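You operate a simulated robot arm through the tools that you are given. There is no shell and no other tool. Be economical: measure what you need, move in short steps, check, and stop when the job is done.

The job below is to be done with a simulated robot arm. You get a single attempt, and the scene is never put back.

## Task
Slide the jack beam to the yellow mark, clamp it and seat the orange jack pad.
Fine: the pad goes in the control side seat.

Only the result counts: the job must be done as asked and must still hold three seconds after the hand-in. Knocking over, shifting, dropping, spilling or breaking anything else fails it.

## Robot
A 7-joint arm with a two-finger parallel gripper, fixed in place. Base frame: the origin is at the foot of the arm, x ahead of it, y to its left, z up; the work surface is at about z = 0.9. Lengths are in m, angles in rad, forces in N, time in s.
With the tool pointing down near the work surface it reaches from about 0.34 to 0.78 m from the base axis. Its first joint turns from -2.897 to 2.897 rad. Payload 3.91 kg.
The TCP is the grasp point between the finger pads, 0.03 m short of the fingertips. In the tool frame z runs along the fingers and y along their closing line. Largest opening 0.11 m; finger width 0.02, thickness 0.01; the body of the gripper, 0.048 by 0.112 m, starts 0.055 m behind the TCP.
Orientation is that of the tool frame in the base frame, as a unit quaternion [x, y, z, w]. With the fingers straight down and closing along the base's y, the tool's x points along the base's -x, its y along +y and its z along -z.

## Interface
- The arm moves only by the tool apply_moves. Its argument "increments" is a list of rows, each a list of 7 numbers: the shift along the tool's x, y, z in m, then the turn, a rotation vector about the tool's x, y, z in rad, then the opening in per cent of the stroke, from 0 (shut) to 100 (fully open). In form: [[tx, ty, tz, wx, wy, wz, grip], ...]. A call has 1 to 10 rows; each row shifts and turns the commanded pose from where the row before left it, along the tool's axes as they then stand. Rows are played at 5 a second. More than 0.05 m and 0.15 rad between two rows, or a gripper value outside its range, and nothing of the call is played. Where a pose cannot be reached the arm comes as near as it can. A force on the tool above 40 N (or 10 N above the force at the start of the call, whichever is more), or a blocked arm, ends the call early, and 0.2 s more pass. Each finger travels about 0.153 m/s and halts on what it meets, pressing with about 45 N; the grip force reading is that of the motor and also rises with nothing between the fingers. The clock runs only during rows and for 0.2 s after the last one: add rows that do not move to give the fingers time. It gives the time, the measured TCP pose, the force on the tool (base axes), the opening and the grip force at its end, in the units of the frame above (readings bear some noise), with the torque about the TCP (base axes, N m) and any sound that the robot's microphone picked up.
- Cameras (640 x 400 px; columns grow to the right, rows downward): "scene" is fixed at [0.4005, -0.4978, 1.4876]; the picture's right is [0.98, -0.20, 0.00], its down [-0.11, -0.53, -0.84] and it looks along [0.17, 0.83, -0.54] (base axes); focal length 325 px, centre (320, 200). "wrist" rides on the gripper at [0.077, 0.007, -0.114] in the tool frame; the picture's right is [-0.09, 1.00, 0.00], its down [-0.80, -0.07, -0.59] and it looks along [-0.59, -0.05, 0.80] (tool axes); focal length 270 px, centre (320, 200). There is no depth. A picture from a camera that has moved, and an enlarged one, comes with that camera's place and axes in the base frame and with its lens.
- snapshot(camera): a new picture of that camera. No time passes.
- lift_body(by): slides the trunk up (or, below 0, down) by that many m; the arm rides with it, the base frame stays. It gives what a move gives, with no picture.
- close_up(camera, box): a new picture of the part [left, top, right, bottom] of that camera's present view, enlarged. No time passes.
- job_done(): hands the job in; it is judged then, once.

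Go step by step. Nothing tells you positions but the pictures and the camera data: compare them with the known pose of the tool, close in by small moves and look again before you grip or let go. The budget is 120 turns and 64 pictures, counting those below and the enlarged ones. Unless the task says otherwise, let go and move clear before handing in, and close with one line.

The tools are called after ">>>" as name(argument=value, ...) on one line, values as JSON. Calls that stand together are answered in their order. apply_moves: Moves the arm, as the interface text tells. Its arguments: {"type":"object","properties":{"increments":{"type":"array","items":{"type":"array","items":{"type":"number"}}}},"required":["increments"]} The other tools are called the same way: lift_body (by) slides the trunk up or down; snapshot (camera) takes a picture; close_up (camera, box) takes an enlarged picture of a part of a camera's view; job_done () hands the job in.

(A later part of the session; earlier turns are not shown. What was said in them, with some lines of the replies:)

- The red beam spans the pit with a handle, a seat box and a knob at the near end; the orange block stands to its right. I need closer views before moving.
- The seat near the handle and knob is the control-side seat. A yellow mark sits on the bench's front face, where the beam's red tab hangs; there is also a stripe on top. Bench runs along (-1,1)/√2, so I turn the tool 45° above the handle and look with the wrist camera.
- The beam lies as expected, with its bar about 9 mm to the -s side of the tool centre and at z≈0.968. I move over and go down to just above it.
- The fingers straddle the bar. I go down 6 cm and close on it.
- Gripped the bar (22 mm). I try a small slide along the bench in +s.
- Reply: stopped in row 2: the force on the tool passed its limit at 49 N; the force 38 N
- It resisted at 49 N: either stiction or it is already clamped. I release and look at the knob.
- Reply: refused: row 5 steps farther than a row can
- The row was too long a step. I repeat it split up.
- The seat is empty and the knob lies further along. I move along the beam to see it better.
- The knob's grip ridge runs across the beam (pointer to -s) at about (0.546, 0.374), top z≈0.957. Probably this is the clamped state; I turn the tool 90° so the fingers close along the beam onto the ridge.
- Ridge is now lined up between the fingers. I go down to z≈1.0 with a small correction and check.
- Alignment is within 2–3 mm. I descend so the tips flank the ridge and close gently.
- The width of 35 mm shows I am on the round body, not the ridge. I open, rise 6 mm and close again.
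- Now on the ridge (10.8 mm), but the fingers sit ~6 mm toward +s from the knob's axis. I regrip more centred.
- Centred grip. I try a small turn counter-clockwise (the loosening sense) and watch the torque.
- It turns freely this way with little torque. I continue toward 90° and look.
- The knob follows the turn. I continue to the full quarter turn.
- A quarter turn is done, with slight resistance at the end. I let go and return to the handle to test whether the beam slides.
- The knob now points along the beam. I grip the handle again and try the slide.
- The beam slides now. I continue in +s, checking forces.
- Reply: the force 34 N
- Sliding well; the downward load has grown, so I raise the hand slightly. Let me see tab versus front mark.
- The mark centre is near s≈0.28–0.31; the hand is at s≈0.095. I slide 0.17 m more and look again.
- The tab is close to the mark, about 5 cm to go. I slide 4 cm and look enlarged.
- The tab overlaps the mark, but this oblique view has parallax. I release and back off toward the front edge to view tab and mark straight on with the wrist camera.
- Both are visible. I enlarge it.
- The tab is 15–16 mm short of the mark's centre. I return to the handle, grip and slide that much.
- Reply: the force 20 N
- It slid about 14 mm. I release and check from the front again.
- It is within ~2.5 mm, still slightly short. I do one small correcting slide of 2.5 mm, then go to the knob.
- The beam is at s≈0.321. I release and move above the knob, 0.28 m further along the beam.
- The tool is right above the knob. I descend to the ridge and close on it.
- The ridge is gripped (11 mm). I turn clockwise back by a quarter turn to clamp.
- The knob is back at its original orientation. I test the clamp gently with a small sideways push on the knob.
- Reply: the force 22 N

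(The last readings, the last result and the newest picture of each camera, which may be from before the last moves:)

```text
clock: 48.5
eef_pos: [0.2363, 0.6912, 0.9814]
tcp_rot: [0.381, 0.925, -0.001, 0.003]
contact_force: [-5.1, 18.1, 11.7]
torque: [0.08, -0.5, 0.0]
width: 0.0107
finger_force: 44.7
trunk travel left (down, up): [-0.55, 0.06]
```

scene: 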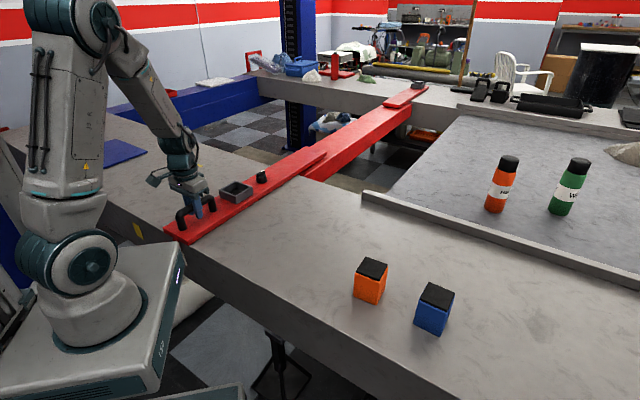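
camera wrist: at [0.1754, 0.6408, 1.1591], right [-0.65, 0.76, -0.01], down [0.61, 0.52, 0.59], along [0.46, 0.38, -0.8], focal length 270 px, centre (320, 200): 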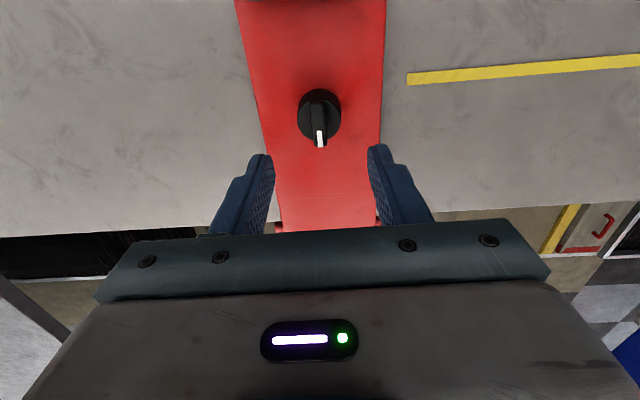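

The hand hardly moved while the force rose ~13 N, so it holds. I relax the push, release, rise and look.

>>> apply_moves(increments=[[0.006, 0, 0, 0, 0, 0, 4], [0, 0, 0, 0, 0, 0, 50], [0, 0, 0, 0, 0, 0, 50], [0, 0, -0.05, 0, 0, 0, 50], [0, 0, -0.05, 0, 0, 0, 50], [0, 0, -0.05, 0, 0, 0, 50], [0, 0, 0, 0, 0, 0, 50]])

>>> snapshot(camera="wrist")

>>> close_up(camera="scene", box=[120, 130, 280, 250])

```text
clock: 50.1
eef_pos: [0.2276, 0.6782, 1.1241]
tcp_rot: [0.381, 0.925, -0.002, 0.003]
contact_force: [0.3, -0.2, -1.5]
torque: [-0.04, -0.03, -0.03]
width: 0.0549
finger_force: 0.0
out of reach, approached as far as the arm can: row 6
trunk travel left (down, up): [-0.55, 0.06]
```

```text
27 pictures are left
camera wrist: at [0.1771, 0.7386, 1.237], right [0.76, 0.65, 0.0], down [0.52, -0.61, 0.6], along [0.39, -0.46, -0.8], focal length 270 px, centre (320, 200)
```

wrist: 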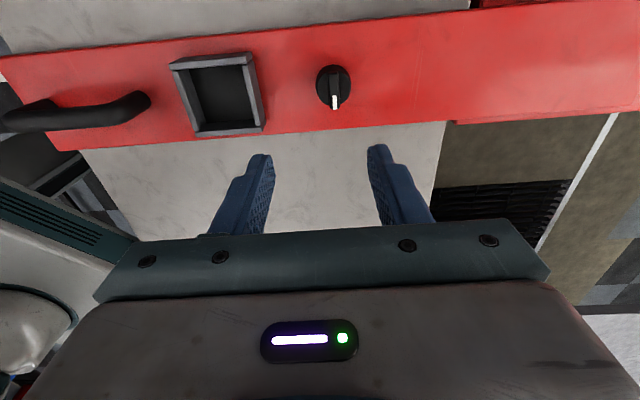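

```text
3.33 times, centred on (200, 190) of scene
camera zoom: at [0.4005, -0.4978, 1.4876], right [0.98, -0.2, 0.0], down [-0.11, -0.53, -0.84], along [0.17, 0.83, -0.54], focal length 1084 px, centre (720, 233)
```

zoom: 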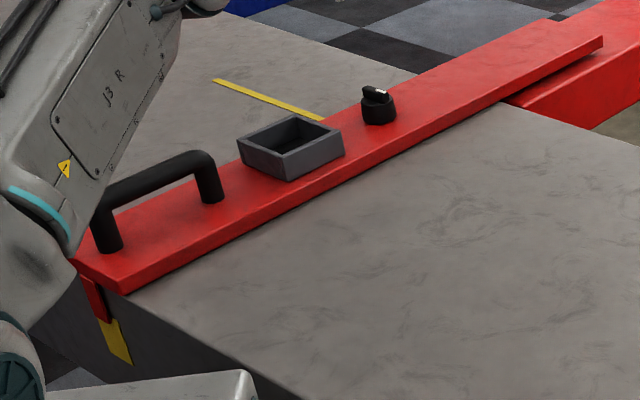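

The beam is at the mark with the knob clamped; seat centre is about (0.150, 0.609). The orange pad is about (0.617, -0.008), 54 mm square, top z≈0.977, turned ~8° from the beam axes. I turn the tool back and travel there.

>>> apply_moves(increments=[[0, 0, 0, 0, 0, -0.149, 60], [0, 0, 0, 0, 0, -0.149, 60], [0, 0, 0, 0, 0, -0.149, 60], [0, 0, 0, 0, 0, -0.149, 60], [0, 0, 0, 0, 0, -0.149, 60], [0, 0, 0, 0, 0, -0.149, 60], [0, 0, 0, 0, 0, -0.149, 60], [0, 0, 0, 0, 0, -0.149, 60], [0, 0, 0, 0, 0, -0.149, 60], [0, 0, 0, 0, 0, -0.149, 60]])

>>> apply_moves(increments=[[0, 0, 0, 0, 0, -0.073, 100], [0.0131, -0.0475, 0, 0, 0, 0, 100], [0.0131, -0.0475, 0, 0, 0, 0, 100], [0.0131, -0.0475, 0, 0, 0, 0, 100], [0.0131, -0.0475, 0, 0, 0, 0, 100], [0.0131, -0.0475, 0, 0, 0, 0, 100], [0.0131, -0.0475, 0, 0, 0, 0, 100], [0.0131, -0.0475, 0, 0, 0, 0, 100], [0.0131, -0.0475, 0, 0, 0, 0, 100]])

```text
clock: 52.3
eef_pos: [0.2272, 0.6756, 1.1277]
tcp_rot: [-0.348, 0.937, -0.002, 0.001]
contact_force: [0.2, 0.5, 0.7]
torque: [0.0, -0.01, 0.02]
width: 0.066
finger_force: 0.0
trunk travel left (down, up): [-0.55, 0.06]
```

```text
clock: 54.3
eef_pos: [0.4206, 0.3279, 1.1301]
tcp_rot: [-0.381, 0.925, -0.002, 0.003]
contact_force: [0.6, -0.7, 0.2]
torque: [0.0, 0.02, 0.0]
width: 0.1099
finger_force: 0.0
trunk travel left (down, up): [-0.55, 0.06]
```

>>> apply_moves(increments=[[0.0124, -0.047, 0, 0, 0, 0, 100], [0.0124, -0.047, 0, 0, 0, 0, 100], [0.0124, -0.047, 0, 0, 0, 0, 100], [0.0124, -0.047, 0, 0, 0, 0, 100], [0.0124, -0.047, 0, 0, 0, 0, 100], [0.0124, -0.047, 0, 0, 0, 0, 100], [0.0124, -0.047, 0, 0, 0, 0, 100], [0.0124, -0.047, 0, 0, 0, 0, 100], [0, 0, 0, 0, 0, -0.14, 100], [0, 0, 0, 0, 0, 0, 100]])

>>> snapshot(camera="wrist")

```text
clock: 56.5
eef_pos: [0.6168, -0.0053, 1.1315]
tcp_rot: [-0.446, 0.895, -0.002, 0.002]
contact_force: [1.0, 0.1, -0.1]
torque: [0.0, -0.03, 0.0]
width: 0.1101
finger_force: 0.0
trunk travel left (down, up): [-0.55, 0.06]
```

```text
25 pictures are left
camera wrist: at [0.5646, -0.0619, 1.2444], right [-0.74, 0.67, -0.01], down [0.54, 0.6, 0.59], along [0.4, 0.44, -0.8], focal length 270 px, centre (320, 200)
```

wrist: 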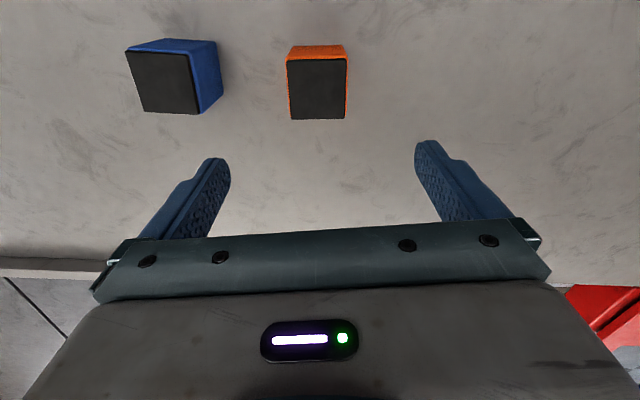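

The pad is nearly under the tool, with yaw about 49°. I correct a little and lower to just above its top.

>>> apply_moves(increments=[[0, 0, 0, 0, 0, 0.06, 90], [0.0035, -0.002, 0.04, 0, 0, 0, 90], [0, 0, 0.04, 0, 0, 0, 90], [0, 0, 0.02, 0, 0, 0, 90], [0, 0, 0, 0, 0, 0, 90]])

>>> snapshot(camera="wrist")

>>> close_up(camera="scene", box=[320, 220, 440, 320])

```text
clock: 57.7
eef_pos: [0.6155, -0.0083, 1.0318]
tcp_rot: [-0.417, 0.909, -0.003, 0.001]
contact_force: [0.3, -0.4, 0.1]
torque: [-0.02, 0.0, -0.04]
width: 0.0991
finger_force: 0.1
trunk travel left (down, up): [-0.55, 0.06]
```

```text
24 pictures are left
camera wrist: at [0.5595, -0.062, 1.144], right [-0.7, 0.71, -0.01], down [0.57, 0.56, 0.6], along [0.43, 0.41, -0.8], focal length 270 px, centre (320, 200)
```

wrist: 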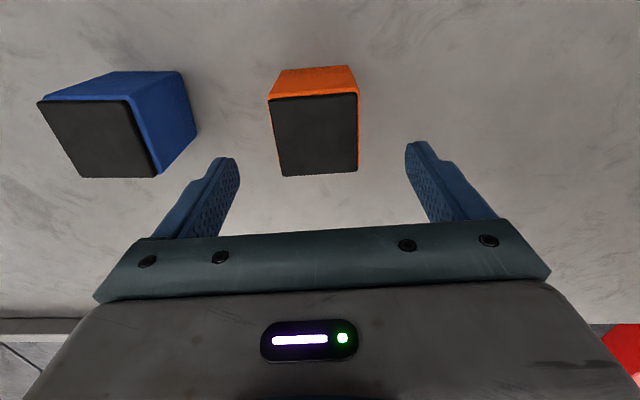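

```text
4.00 times, centred on (380, 270) of scene
camera zoom: at [0.4005, -0.4978, 1.4876], right [0.98, -0.2, 0.0], down [-0.11, -0.53, -0.84], along [0.17, 0.83, -0.54], focal length 1300 px, centre (80, -80)
```

zoom: 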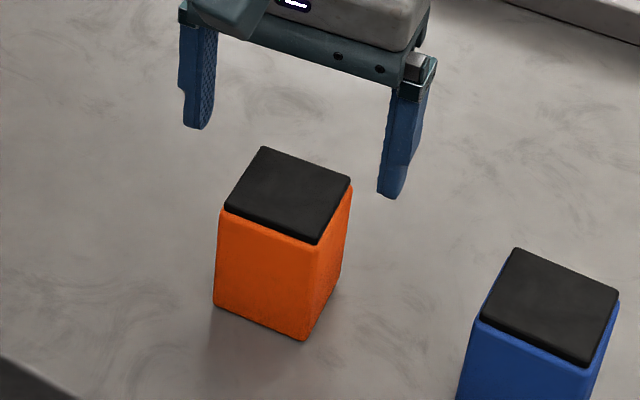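

Aligned in yaw and centring. I narrow the opening a bit to stay clear of the blue pad, descend and grip.

>>> apply_moves(increments=[[0.002, -0.001, 0, 0, 0, 0, 75], [0, 0, 0.035, 0, 0, 0, 75], [0, 0, 0.031, 0, 0, 0, 75], [0, 0, 0, 0, 0, 0, 75], [0, 0, 0, 0, 0, 0, 40], [0, 0, 0, 0, 0, 0, 40], [0, 0, 0, 0, 0, 0, 40]])

>>> close_up(camera="scene", box=[320, 220, 440, 320])

```text
clock: 59.3
eef_pos: [0.6158, -0.0105, 0.964]
tcp_rot: [-0.418, 0.908, -0.002, 0.002]
contact_force: [-1.0, 0.2, 1.1]
torque: [0.22, 0.12, 0.03]
width: 0.058
finger_force: 44.5
trunk travel left (down, up): [-0.55, 0.06]
```

```text
4.00 times, centred on (380, 270) of scene
camera zoom: at [0.4005, -0.4978, 1.4876], right [0.98, -0.2, 0.0], down [-0.11, -0.53, -0.84], along [0.17, 0.83, -0.54], focal length 1300 px, centre (80, -80)
```

zoom: 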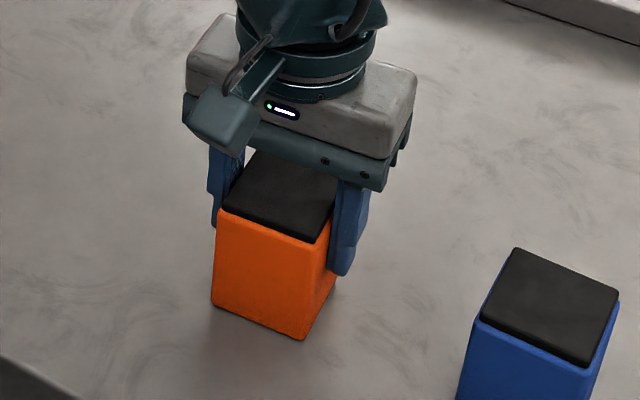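

Gripped at 58 mm. I lift it.

>>> apply_moves(increments=[[0, 0, -0.02, 0, 0, 0, 30], [0, 0, -0.04, 0, 0, 0, 30], [0, 0, -0.05, 0, 0, 0, 30], [0, 0, -0.04, 0, 0, 0, 30], [0, 0, 0, 0, 0, 0, 30]])

>>> snapshot(camera="wrist")

```text
clock: 60.5
eef_pos: [0.6157, -0.0106, 1.1134]
tcp_rot: [-0.418, 0.909, -0.002, 0.0]
contact_force: [0.4, -0.2, -3.9]
torque: [0.02, -0.01, 0.0]
width: 0.0576
finger_force: 44.7
trunk travel left (down, up): [-0.55, 0.06]
```

```text
21 pictures are left
camera wrist: at [0.5597, -0.0638, 1.2266], right [-0.7, 0.71, 0.0], down [0.57, 0.56, 0.59], along [0.43, 0.41, -0.8], focal length 270 px, centre (320, 200)
```

wrist: 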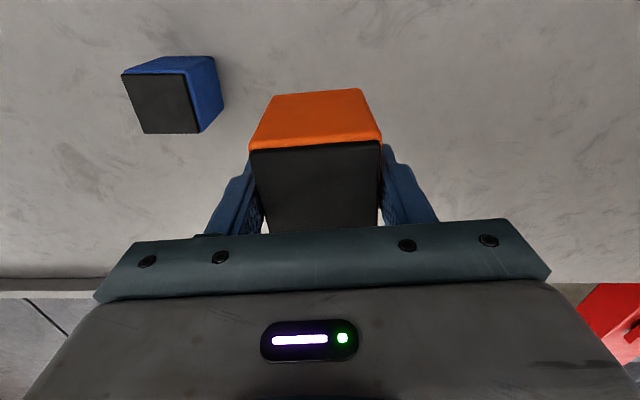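

Held securely, about 4 N. I turn to the beam's yaw and carry it to above the seat at (p≈0.539, s≈0.320).

>>> apply_moves(increments=[[0, 0, 0, 0, 0, 0.077, 30], [-0.0065, 0.0449, 0, 0, 0, 0, 30], [-0.0065, 0.0449, 0, 0, 0, 0, 30], [-0.0065, 0.0449, 0, 0, 0, 0, 30], [-0.0065, 0.0449, 0, 0, 0, 0, 30], [-0.0065, 0.0449, 0, 0, 0, 0, 30], [-0.0065, 0.0449, 0, 0, 0, 0, 30], [-0.0065, 0.0449, 0, 0, 0, 0, 30], [-0.0065, 0.0449, 0, 0, 0, 0, 30], [-0.0065, 0.0449, 0, 0, 0, 0, 30]])

>>> apply_moves(increments=[[-0.0065, 0.0449, 0, 0, 0, 0, 30], [-0.0065, 0.0449, 0, 0, 0, 0, 30], [-0.0065, 0.0449, 0, 0, 0, 0, 30], [-0.0065, 0.0449, 0, 0, 0, 0, 30], [-0.0065, 0.0449, 0, 0, 0, 0, 30], [-0.0065, 0.0449, 0, 0, 0, 0, 30], [-0.0065, 0.0449, 0, 0, 0, 0, 30], [0, 0, 0, 0, 0, 0, 30], [0, 0, 0, 0, 0, 0, 30]])

>>> snapshot(camera="wrist")

>>> close_up(camera="scene", box=[140, 110, 280, 230])

```text
clock: 62.7
eef_pos: [0.3702, 0.3188, 1.1135]
tcp_rot: [-0.383, 0.924, -0.003, 0.001]
contact_force: [0.2, 0.0, -4.3]
torque: [-0.02, -0.05, -0.02]
width: 0.0579
finger_force: 44.8
trunk travel left (down, up): [-0.55, 0.06]
```

```text
clock: 64.7
eef_pos: [0.18, 0.5724, 1.1121]
tcp_rot: [-0.383, 0.924, -0.002, 0.001]
contact_force: [0.3, 0.1, -4.2]
torque: [-0.01, 0.0, 0.0]
width: 0.058
finger_force: 45.5
trunk travel left (down, up): [-0.55, 0.06]
```

```text
20 pictures are left
camera wrist: at [0.1195, 0.5239, 1.2253], right [-0.64, 0.77, -0.01], down [0.61, 0.52, 0.6], along [0.46, 0.38, -0.8], focal length 270 px, centre (320, 200)
```

wrist: 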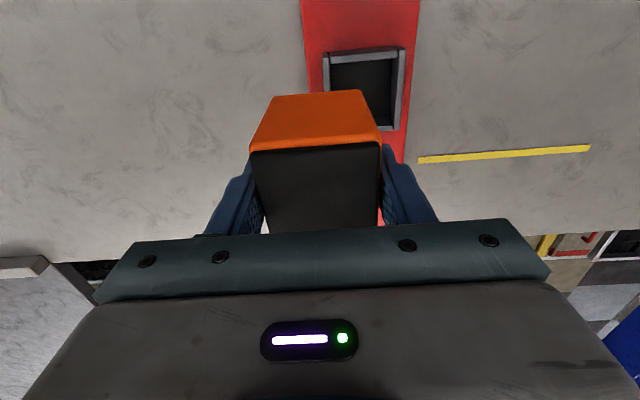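

```text
3.33 times, centred on (210, 170) of scene
camera zoom: at [0.4005, -0.4978, 1.4876], right [0.98, -0.2, 0.0], down [-0.11, -0.53, -0.84], along [0.17, 0.83, -0.54], focal length 1084 px, centre (687, 300)
```

zoom: 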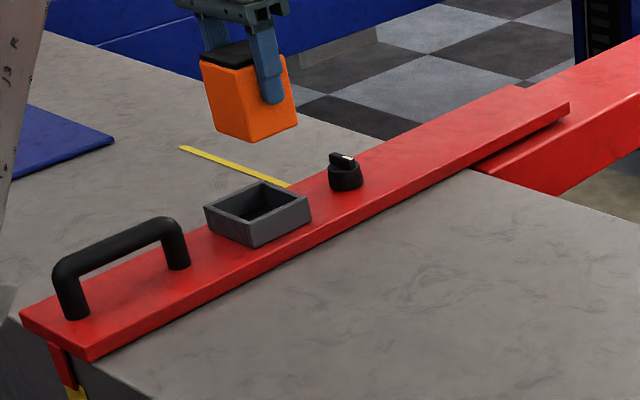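

The seat centre measures p≈0.537, s≈0.320; the pad sits +2.5 mm in tool x in the grip. I move the remaining 42 mm and lower until the pad hovers just over the rim.

>>> apply_moves(increments=[[-0.007, 0.042, 0, 0, 0, 0, 30], [0, 0, 0.04, 0, 0, 0, 30], [0, 0, 0.04, 0, 0, 0, 30], [0, 0, 0.005, 0, 0, 0, 30], [0, 0, 0, 0, 0, 0, 30]])

>>> snapshot(camera="wrist")

>>> close_up(camera="scene", box=[170, 130, 270, 210])

```text
clock: 65.9
eef_pos: [0.1566, 0.6079, 1.0256]
tcp_rot: [-0.382, 0.924, -0.002, 0.001]
contact_force: [-0.2, 0.5, -3.7]
torque: [-0.01, -0.05, -0.04]
width: 0.0578
finger_force: 44.9
trunk travel left (down, up): [-0.55, 0.06]
```

```text
18 pictures are left
camera wrist: at [0.0956, 0.5585, 1.1392], right [-0.64, 0.77, -0.01], down [0.61, 0.52, 0.6], along [0.46, 0.38, -0.8], focal length 270 px, centre (320, 200)
```

wrist: 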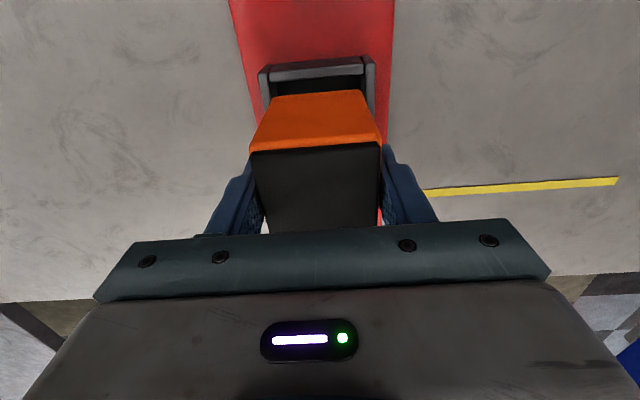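

```text
5.00 times, centred on (220, 170) of scene
camera zoom: at [0.4005, -0.4978, 1.4876], right [0.98, -0.2, 0.0], down [-0.11, -0.53, -0.84], along [0.17, 0.83, -0.54], focal length 1625 px, centre (820, 350)
```

zoom: 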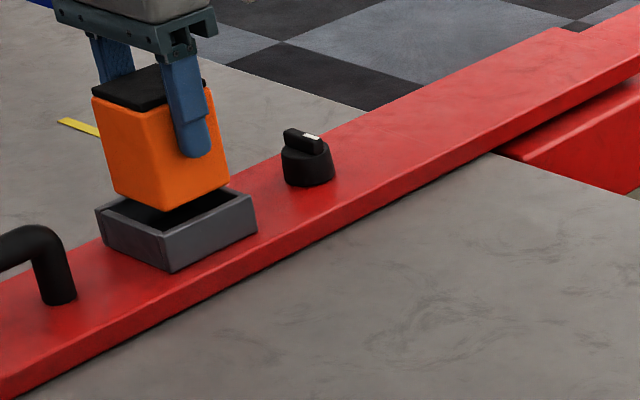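

Very near. I enlarge the wrist view to compare the pad's bottom with the seat walls.

>>> close_up(camera="wrist", box=[240, 45, 400, 145])

```text
4.00 times, centred on (320, 95) of wrist
camera zoom: at [0.0956, 0.5585, 1.1392], right [-0.64, 0.77, -0.01], down [0.61, 0.52, 0.6], along [0.46, 0.38, -0.8], focal length 1081 px, centre (320, 620)
```

zoom: 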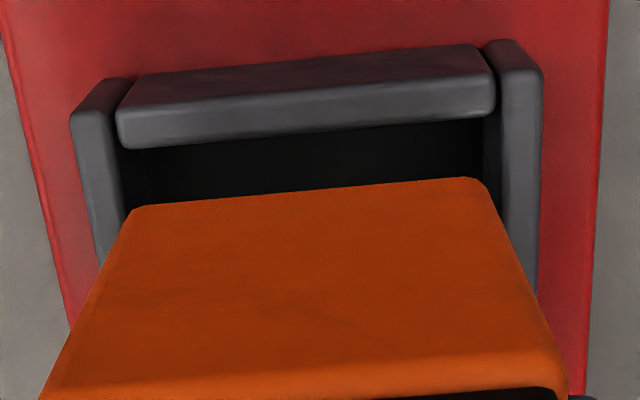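

The pad is centred in the 67 mm seat opening within ~1–2 mm, with ~4.5 mm clearance each side. I lower it slowly.

>>> apply_moves(increments=[[0.001, 0, 0.01, 0, 0, 0, 30], [0, 0, 0.01, 0, 0, 0, 30], [0, 0, 0.008, 0, 0, 0, 30], [0, 0, 0.006, 0, 0, 0, 30], [0, 0, 0, 0, 0, 0, 30]])

>>> close_up(camera="scene", box=[170, 130, 270, 210])

```text
clock: 67.1
eef_pos: [0.1547, 0.6056, 0.9903]
tcp_rot: [-0.382, 0.924, -0.002, 0.002]
contact_force: [-0.7, 0.1, -2.9]
torque: [0.06, 0.01, 0.02]
width: 0.0581
finger_force: 44.9
trunk travel left (down, up): [-0.55, 0.06]
```

```text
5.00 times, centred on (220, 170) of scene
camera zoom: at [0.4005, -0.4978, 1.4876], right [0.98, -0.2, 0.0], down [-0.11, -0.53, -0.84], along [0.17, 0.83, -0.54], focal length 1625 px, centre (820, 350)
```

zoom: 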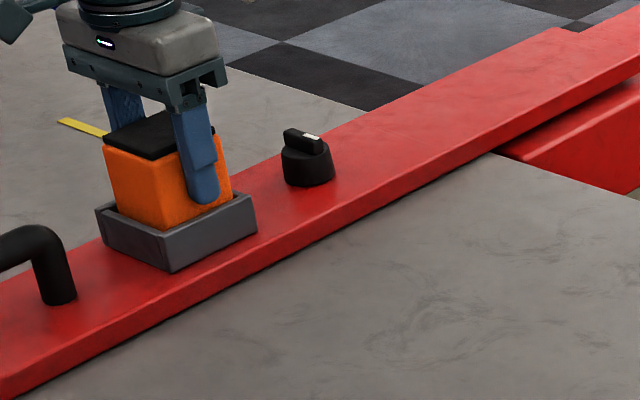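

The pad has entered the seat. I continue in 2 mm steps, feeling for the floor.

>>> apply_moves(increments=[[0, 0, 0.002, 0, 0, 0, 30], [0, 0, 0.002, 0, 0, 0, 30], [0, 0, 0.002, 0, 0, 0, 30], [0, 0, 0, 0, 0, 0, 30]])

>>> close_up(camera="scene", box=[185, 150, 245, 198])

```text
clock: 68.1
eef_pos: [0.1534, 0.6048, 0.9897]
tcp_rot: [-0.383, 0.924, 0.001, 0.004]
contact_force: [2.3, 8.7, 36.2]
torque: [-0.17, 0.79, -0.42]
width: 0.058
finger_force: 45.0
trunk travel left (down, up): [-0.55, 0.06]
```

```text
8.33 times, centred on (215, 174) of scene
camera zoom: at [0.4005, -0.4978, 1.4876], right [0.98, -0.2, 0.0], down [-0.11, -0.53, -0.84], along [0.17, 0.83, -0.54], focal length 2709 px, centre (1195, 417)
```

zoom: 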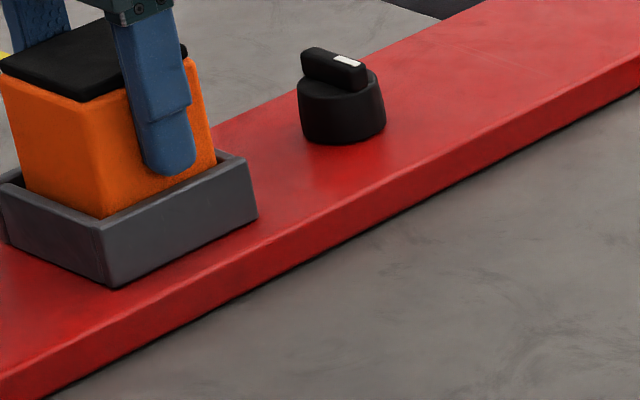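

Contact at TCP z≈0.989: either the seat floor or an edge. I check the walls in the wrist view before letting go.

>>> close_up(camera="wrist", box=[240, 35, 400, 135])

>>> close_up(camera="scene", box=[175, 155, 230, 199])

```text
4.00 times, centred on (320, 85) of wrist
camera zoom: at [0.095, 0.5553, 1.1034], right [-0.64, 0.77, 0.0], down [0.61, 0.51, 0.6], along [0.46, 0.39, -0.8], focal length 1081 px, centre (320, 660)
```

zoom: 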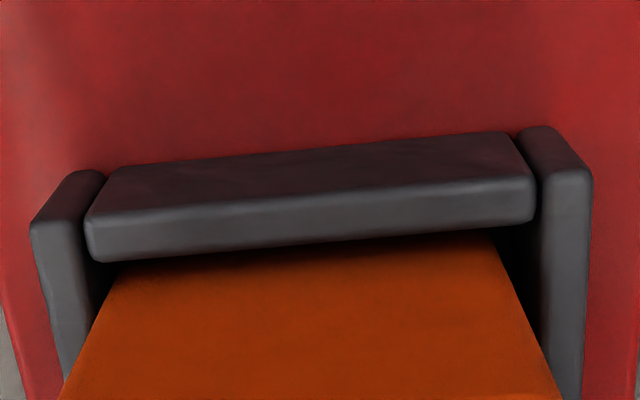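

```text
9.09 times, centred on (202, 177) of scene
camera zoom: at [0.4005, -0.4978, 1.4876], right [0.98, -0.2, 0.0], down [-0.11, -0.53, -0.84], along [0.17, 0.83, -0.54], focal length 2955 px, centre (1388, 409)
```

zoom: 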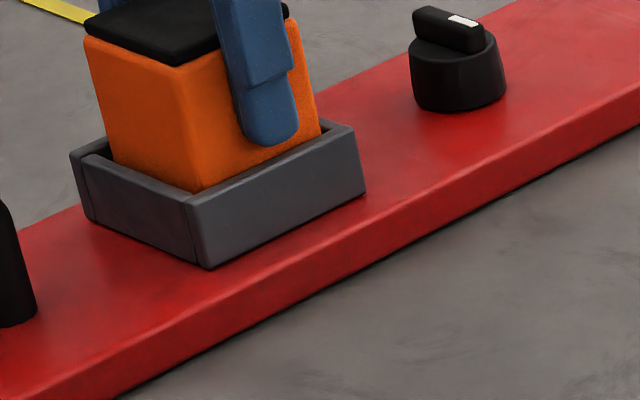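

The pad is inside all four walls with gaps around, so it rests on the seat floor. I ease the pressure, open and rise.

>>> apply_moves(increments=[[0, 0, -0.004, 0, 0, 0, 30], [0, 0, 0, 0, 0, 0, 56], [0, 0, 0, 0, 0, 0, 80], [0, 0, 0, 0, 0, 0, 80], [0, 0, -0.03, 0, 0, 0, 80], [0, 0, -0.04, 0, 0, 0, 80], [0, 0, -0.04, 0, 0, 0, 80], [0.04, 0, 0, 0, 0, 0, 80], [0, 0, 0, 0, 0, 0, 80]])

>>> snapshot(camera="wrist")

>>> close_up(camera="scene", box=[110, 140, 270, 250])

```text
clock: 70.1
eef_pos: [0.128, 0.5771, 1.0998]
tcp_rot: [-0.383, 0.924, -0.002, 0.0]
contact_force: [-0.3, -0.6, -0.2]
torque: [0.01, -0.02, 0.0]
width: 0.0882
finger_force: 0.1
trunk travel left (down, up): [-0.55, 0.06]
```

```text
11 pictures are left
camera wrist: at [0.0664, 0.5283, 1.2133], right [-0.64, 0.77, -0.01], down [0.61, 0.52, 0.59], along [0.46, 0.38, -0.8], focal length 270 px, centre (320, 200)
```

wrist: 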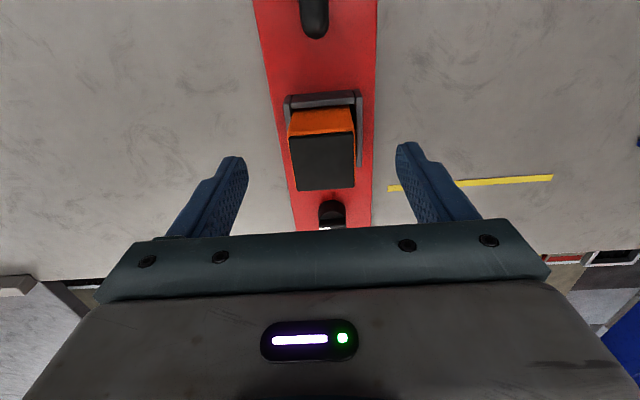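

```text
3.64 times, centred on (190, 195) of scene
camera zoom: at [0.4005, -0.4978, 1.4876], right [0.98, -0.2, 0.0], down [-0.11, -0.53, -0.84], along [0.17, 0.83, -0.54], focal length 1182 px, centre (793, 218)
```

zoom: 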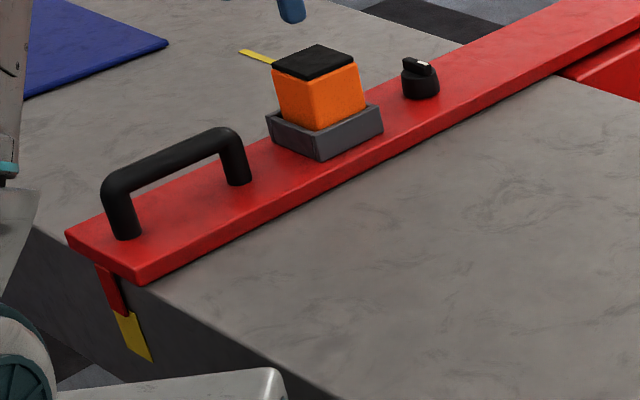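

The pad stands in the seat and the knob is at its clamped position. I do a last check: the pad's levelness, and the tab against the mark from the front.

>>> apply_moves(increments=[[0.05, 0, 0, 0, 0, 0, 80], [0.05, 0, 0, 0, 0, 0, 80], [0.05, 0, 0, 0, 0, 0, 80], [0.05, 0, 0, 0, 0, 0, 80], [0.05, 0, 0, 0, 0, 0, 50], [0.04, 0, 0, 0, 0, 0, 50], [0, 0, 0, 0, 0, 0, 50]])

>>> close_up(camera="wrist", box=[260, 100, 400, 190])

>>> close_up(camera="scene", box=[170, 140, 240, 196])

```text
clock: 71.7
eef_pos: [-0.0799, 0.372, 1.0982]
tcp_rot: [-0.383, 0.924, -0.002, 0.0]
contact_force: [0.0, -0.1, 0.0]
torque: [-0.01, -0.02, 0.0]
width: 0.0549
finger_force: 0.0
trunk travel left (down, up): [-0.55, 0.06]
```

```text
4.44 times, centred on (330, 145) of wrist
camera zoom: at [-0.139, 0.3224, 1.2126], right [-0.64, 0.77, -0.01], down [0.61, 0.52, 0.6], along [0.46, 0.38, -0.8], focal length 1201 px, centre (276, 444)
```

zoom: 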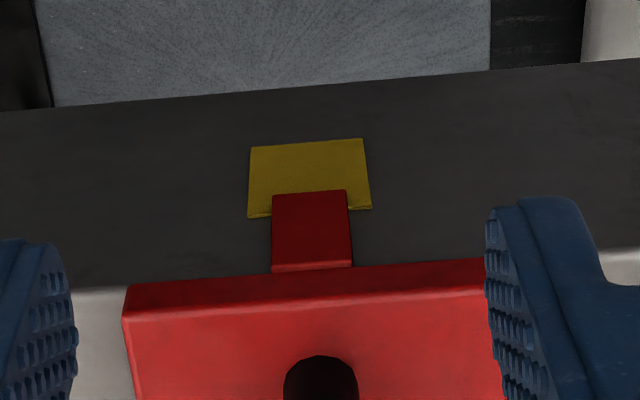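

```text
7.14 times, centred on (205, 168) of scene
camera zoom: at [0.4005, -0.4978, 1.4876], right [0.98, -0.2, 0.0], down [-0.11, -0.53, -0.84], along [0.17, 0.83, -0.54], focal length 2322 px, centre (1141, 429)
```

zoom: 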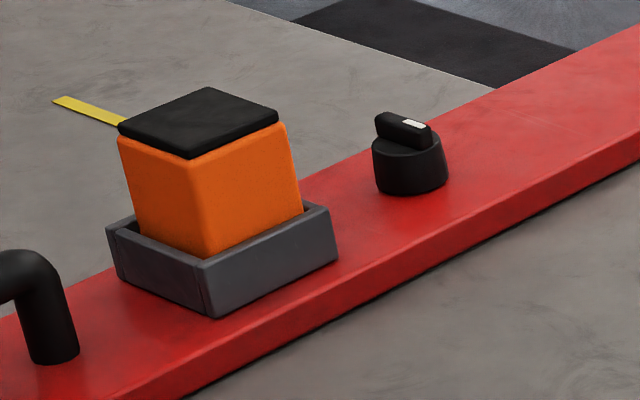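

The tab is centred on the yellow mark, the knob is in its clamped position, and the pad stands level in the control-side seat with the gripper clear. I hand the job in.

>>> job_done()

```text
The job is handed in.
```

The beam is at the yellow mark on the bench's front face and clamped, and the orange pad is in the control-side seat. I tested the clamp only with a light side push on the knob, not with a full pull on the handle.
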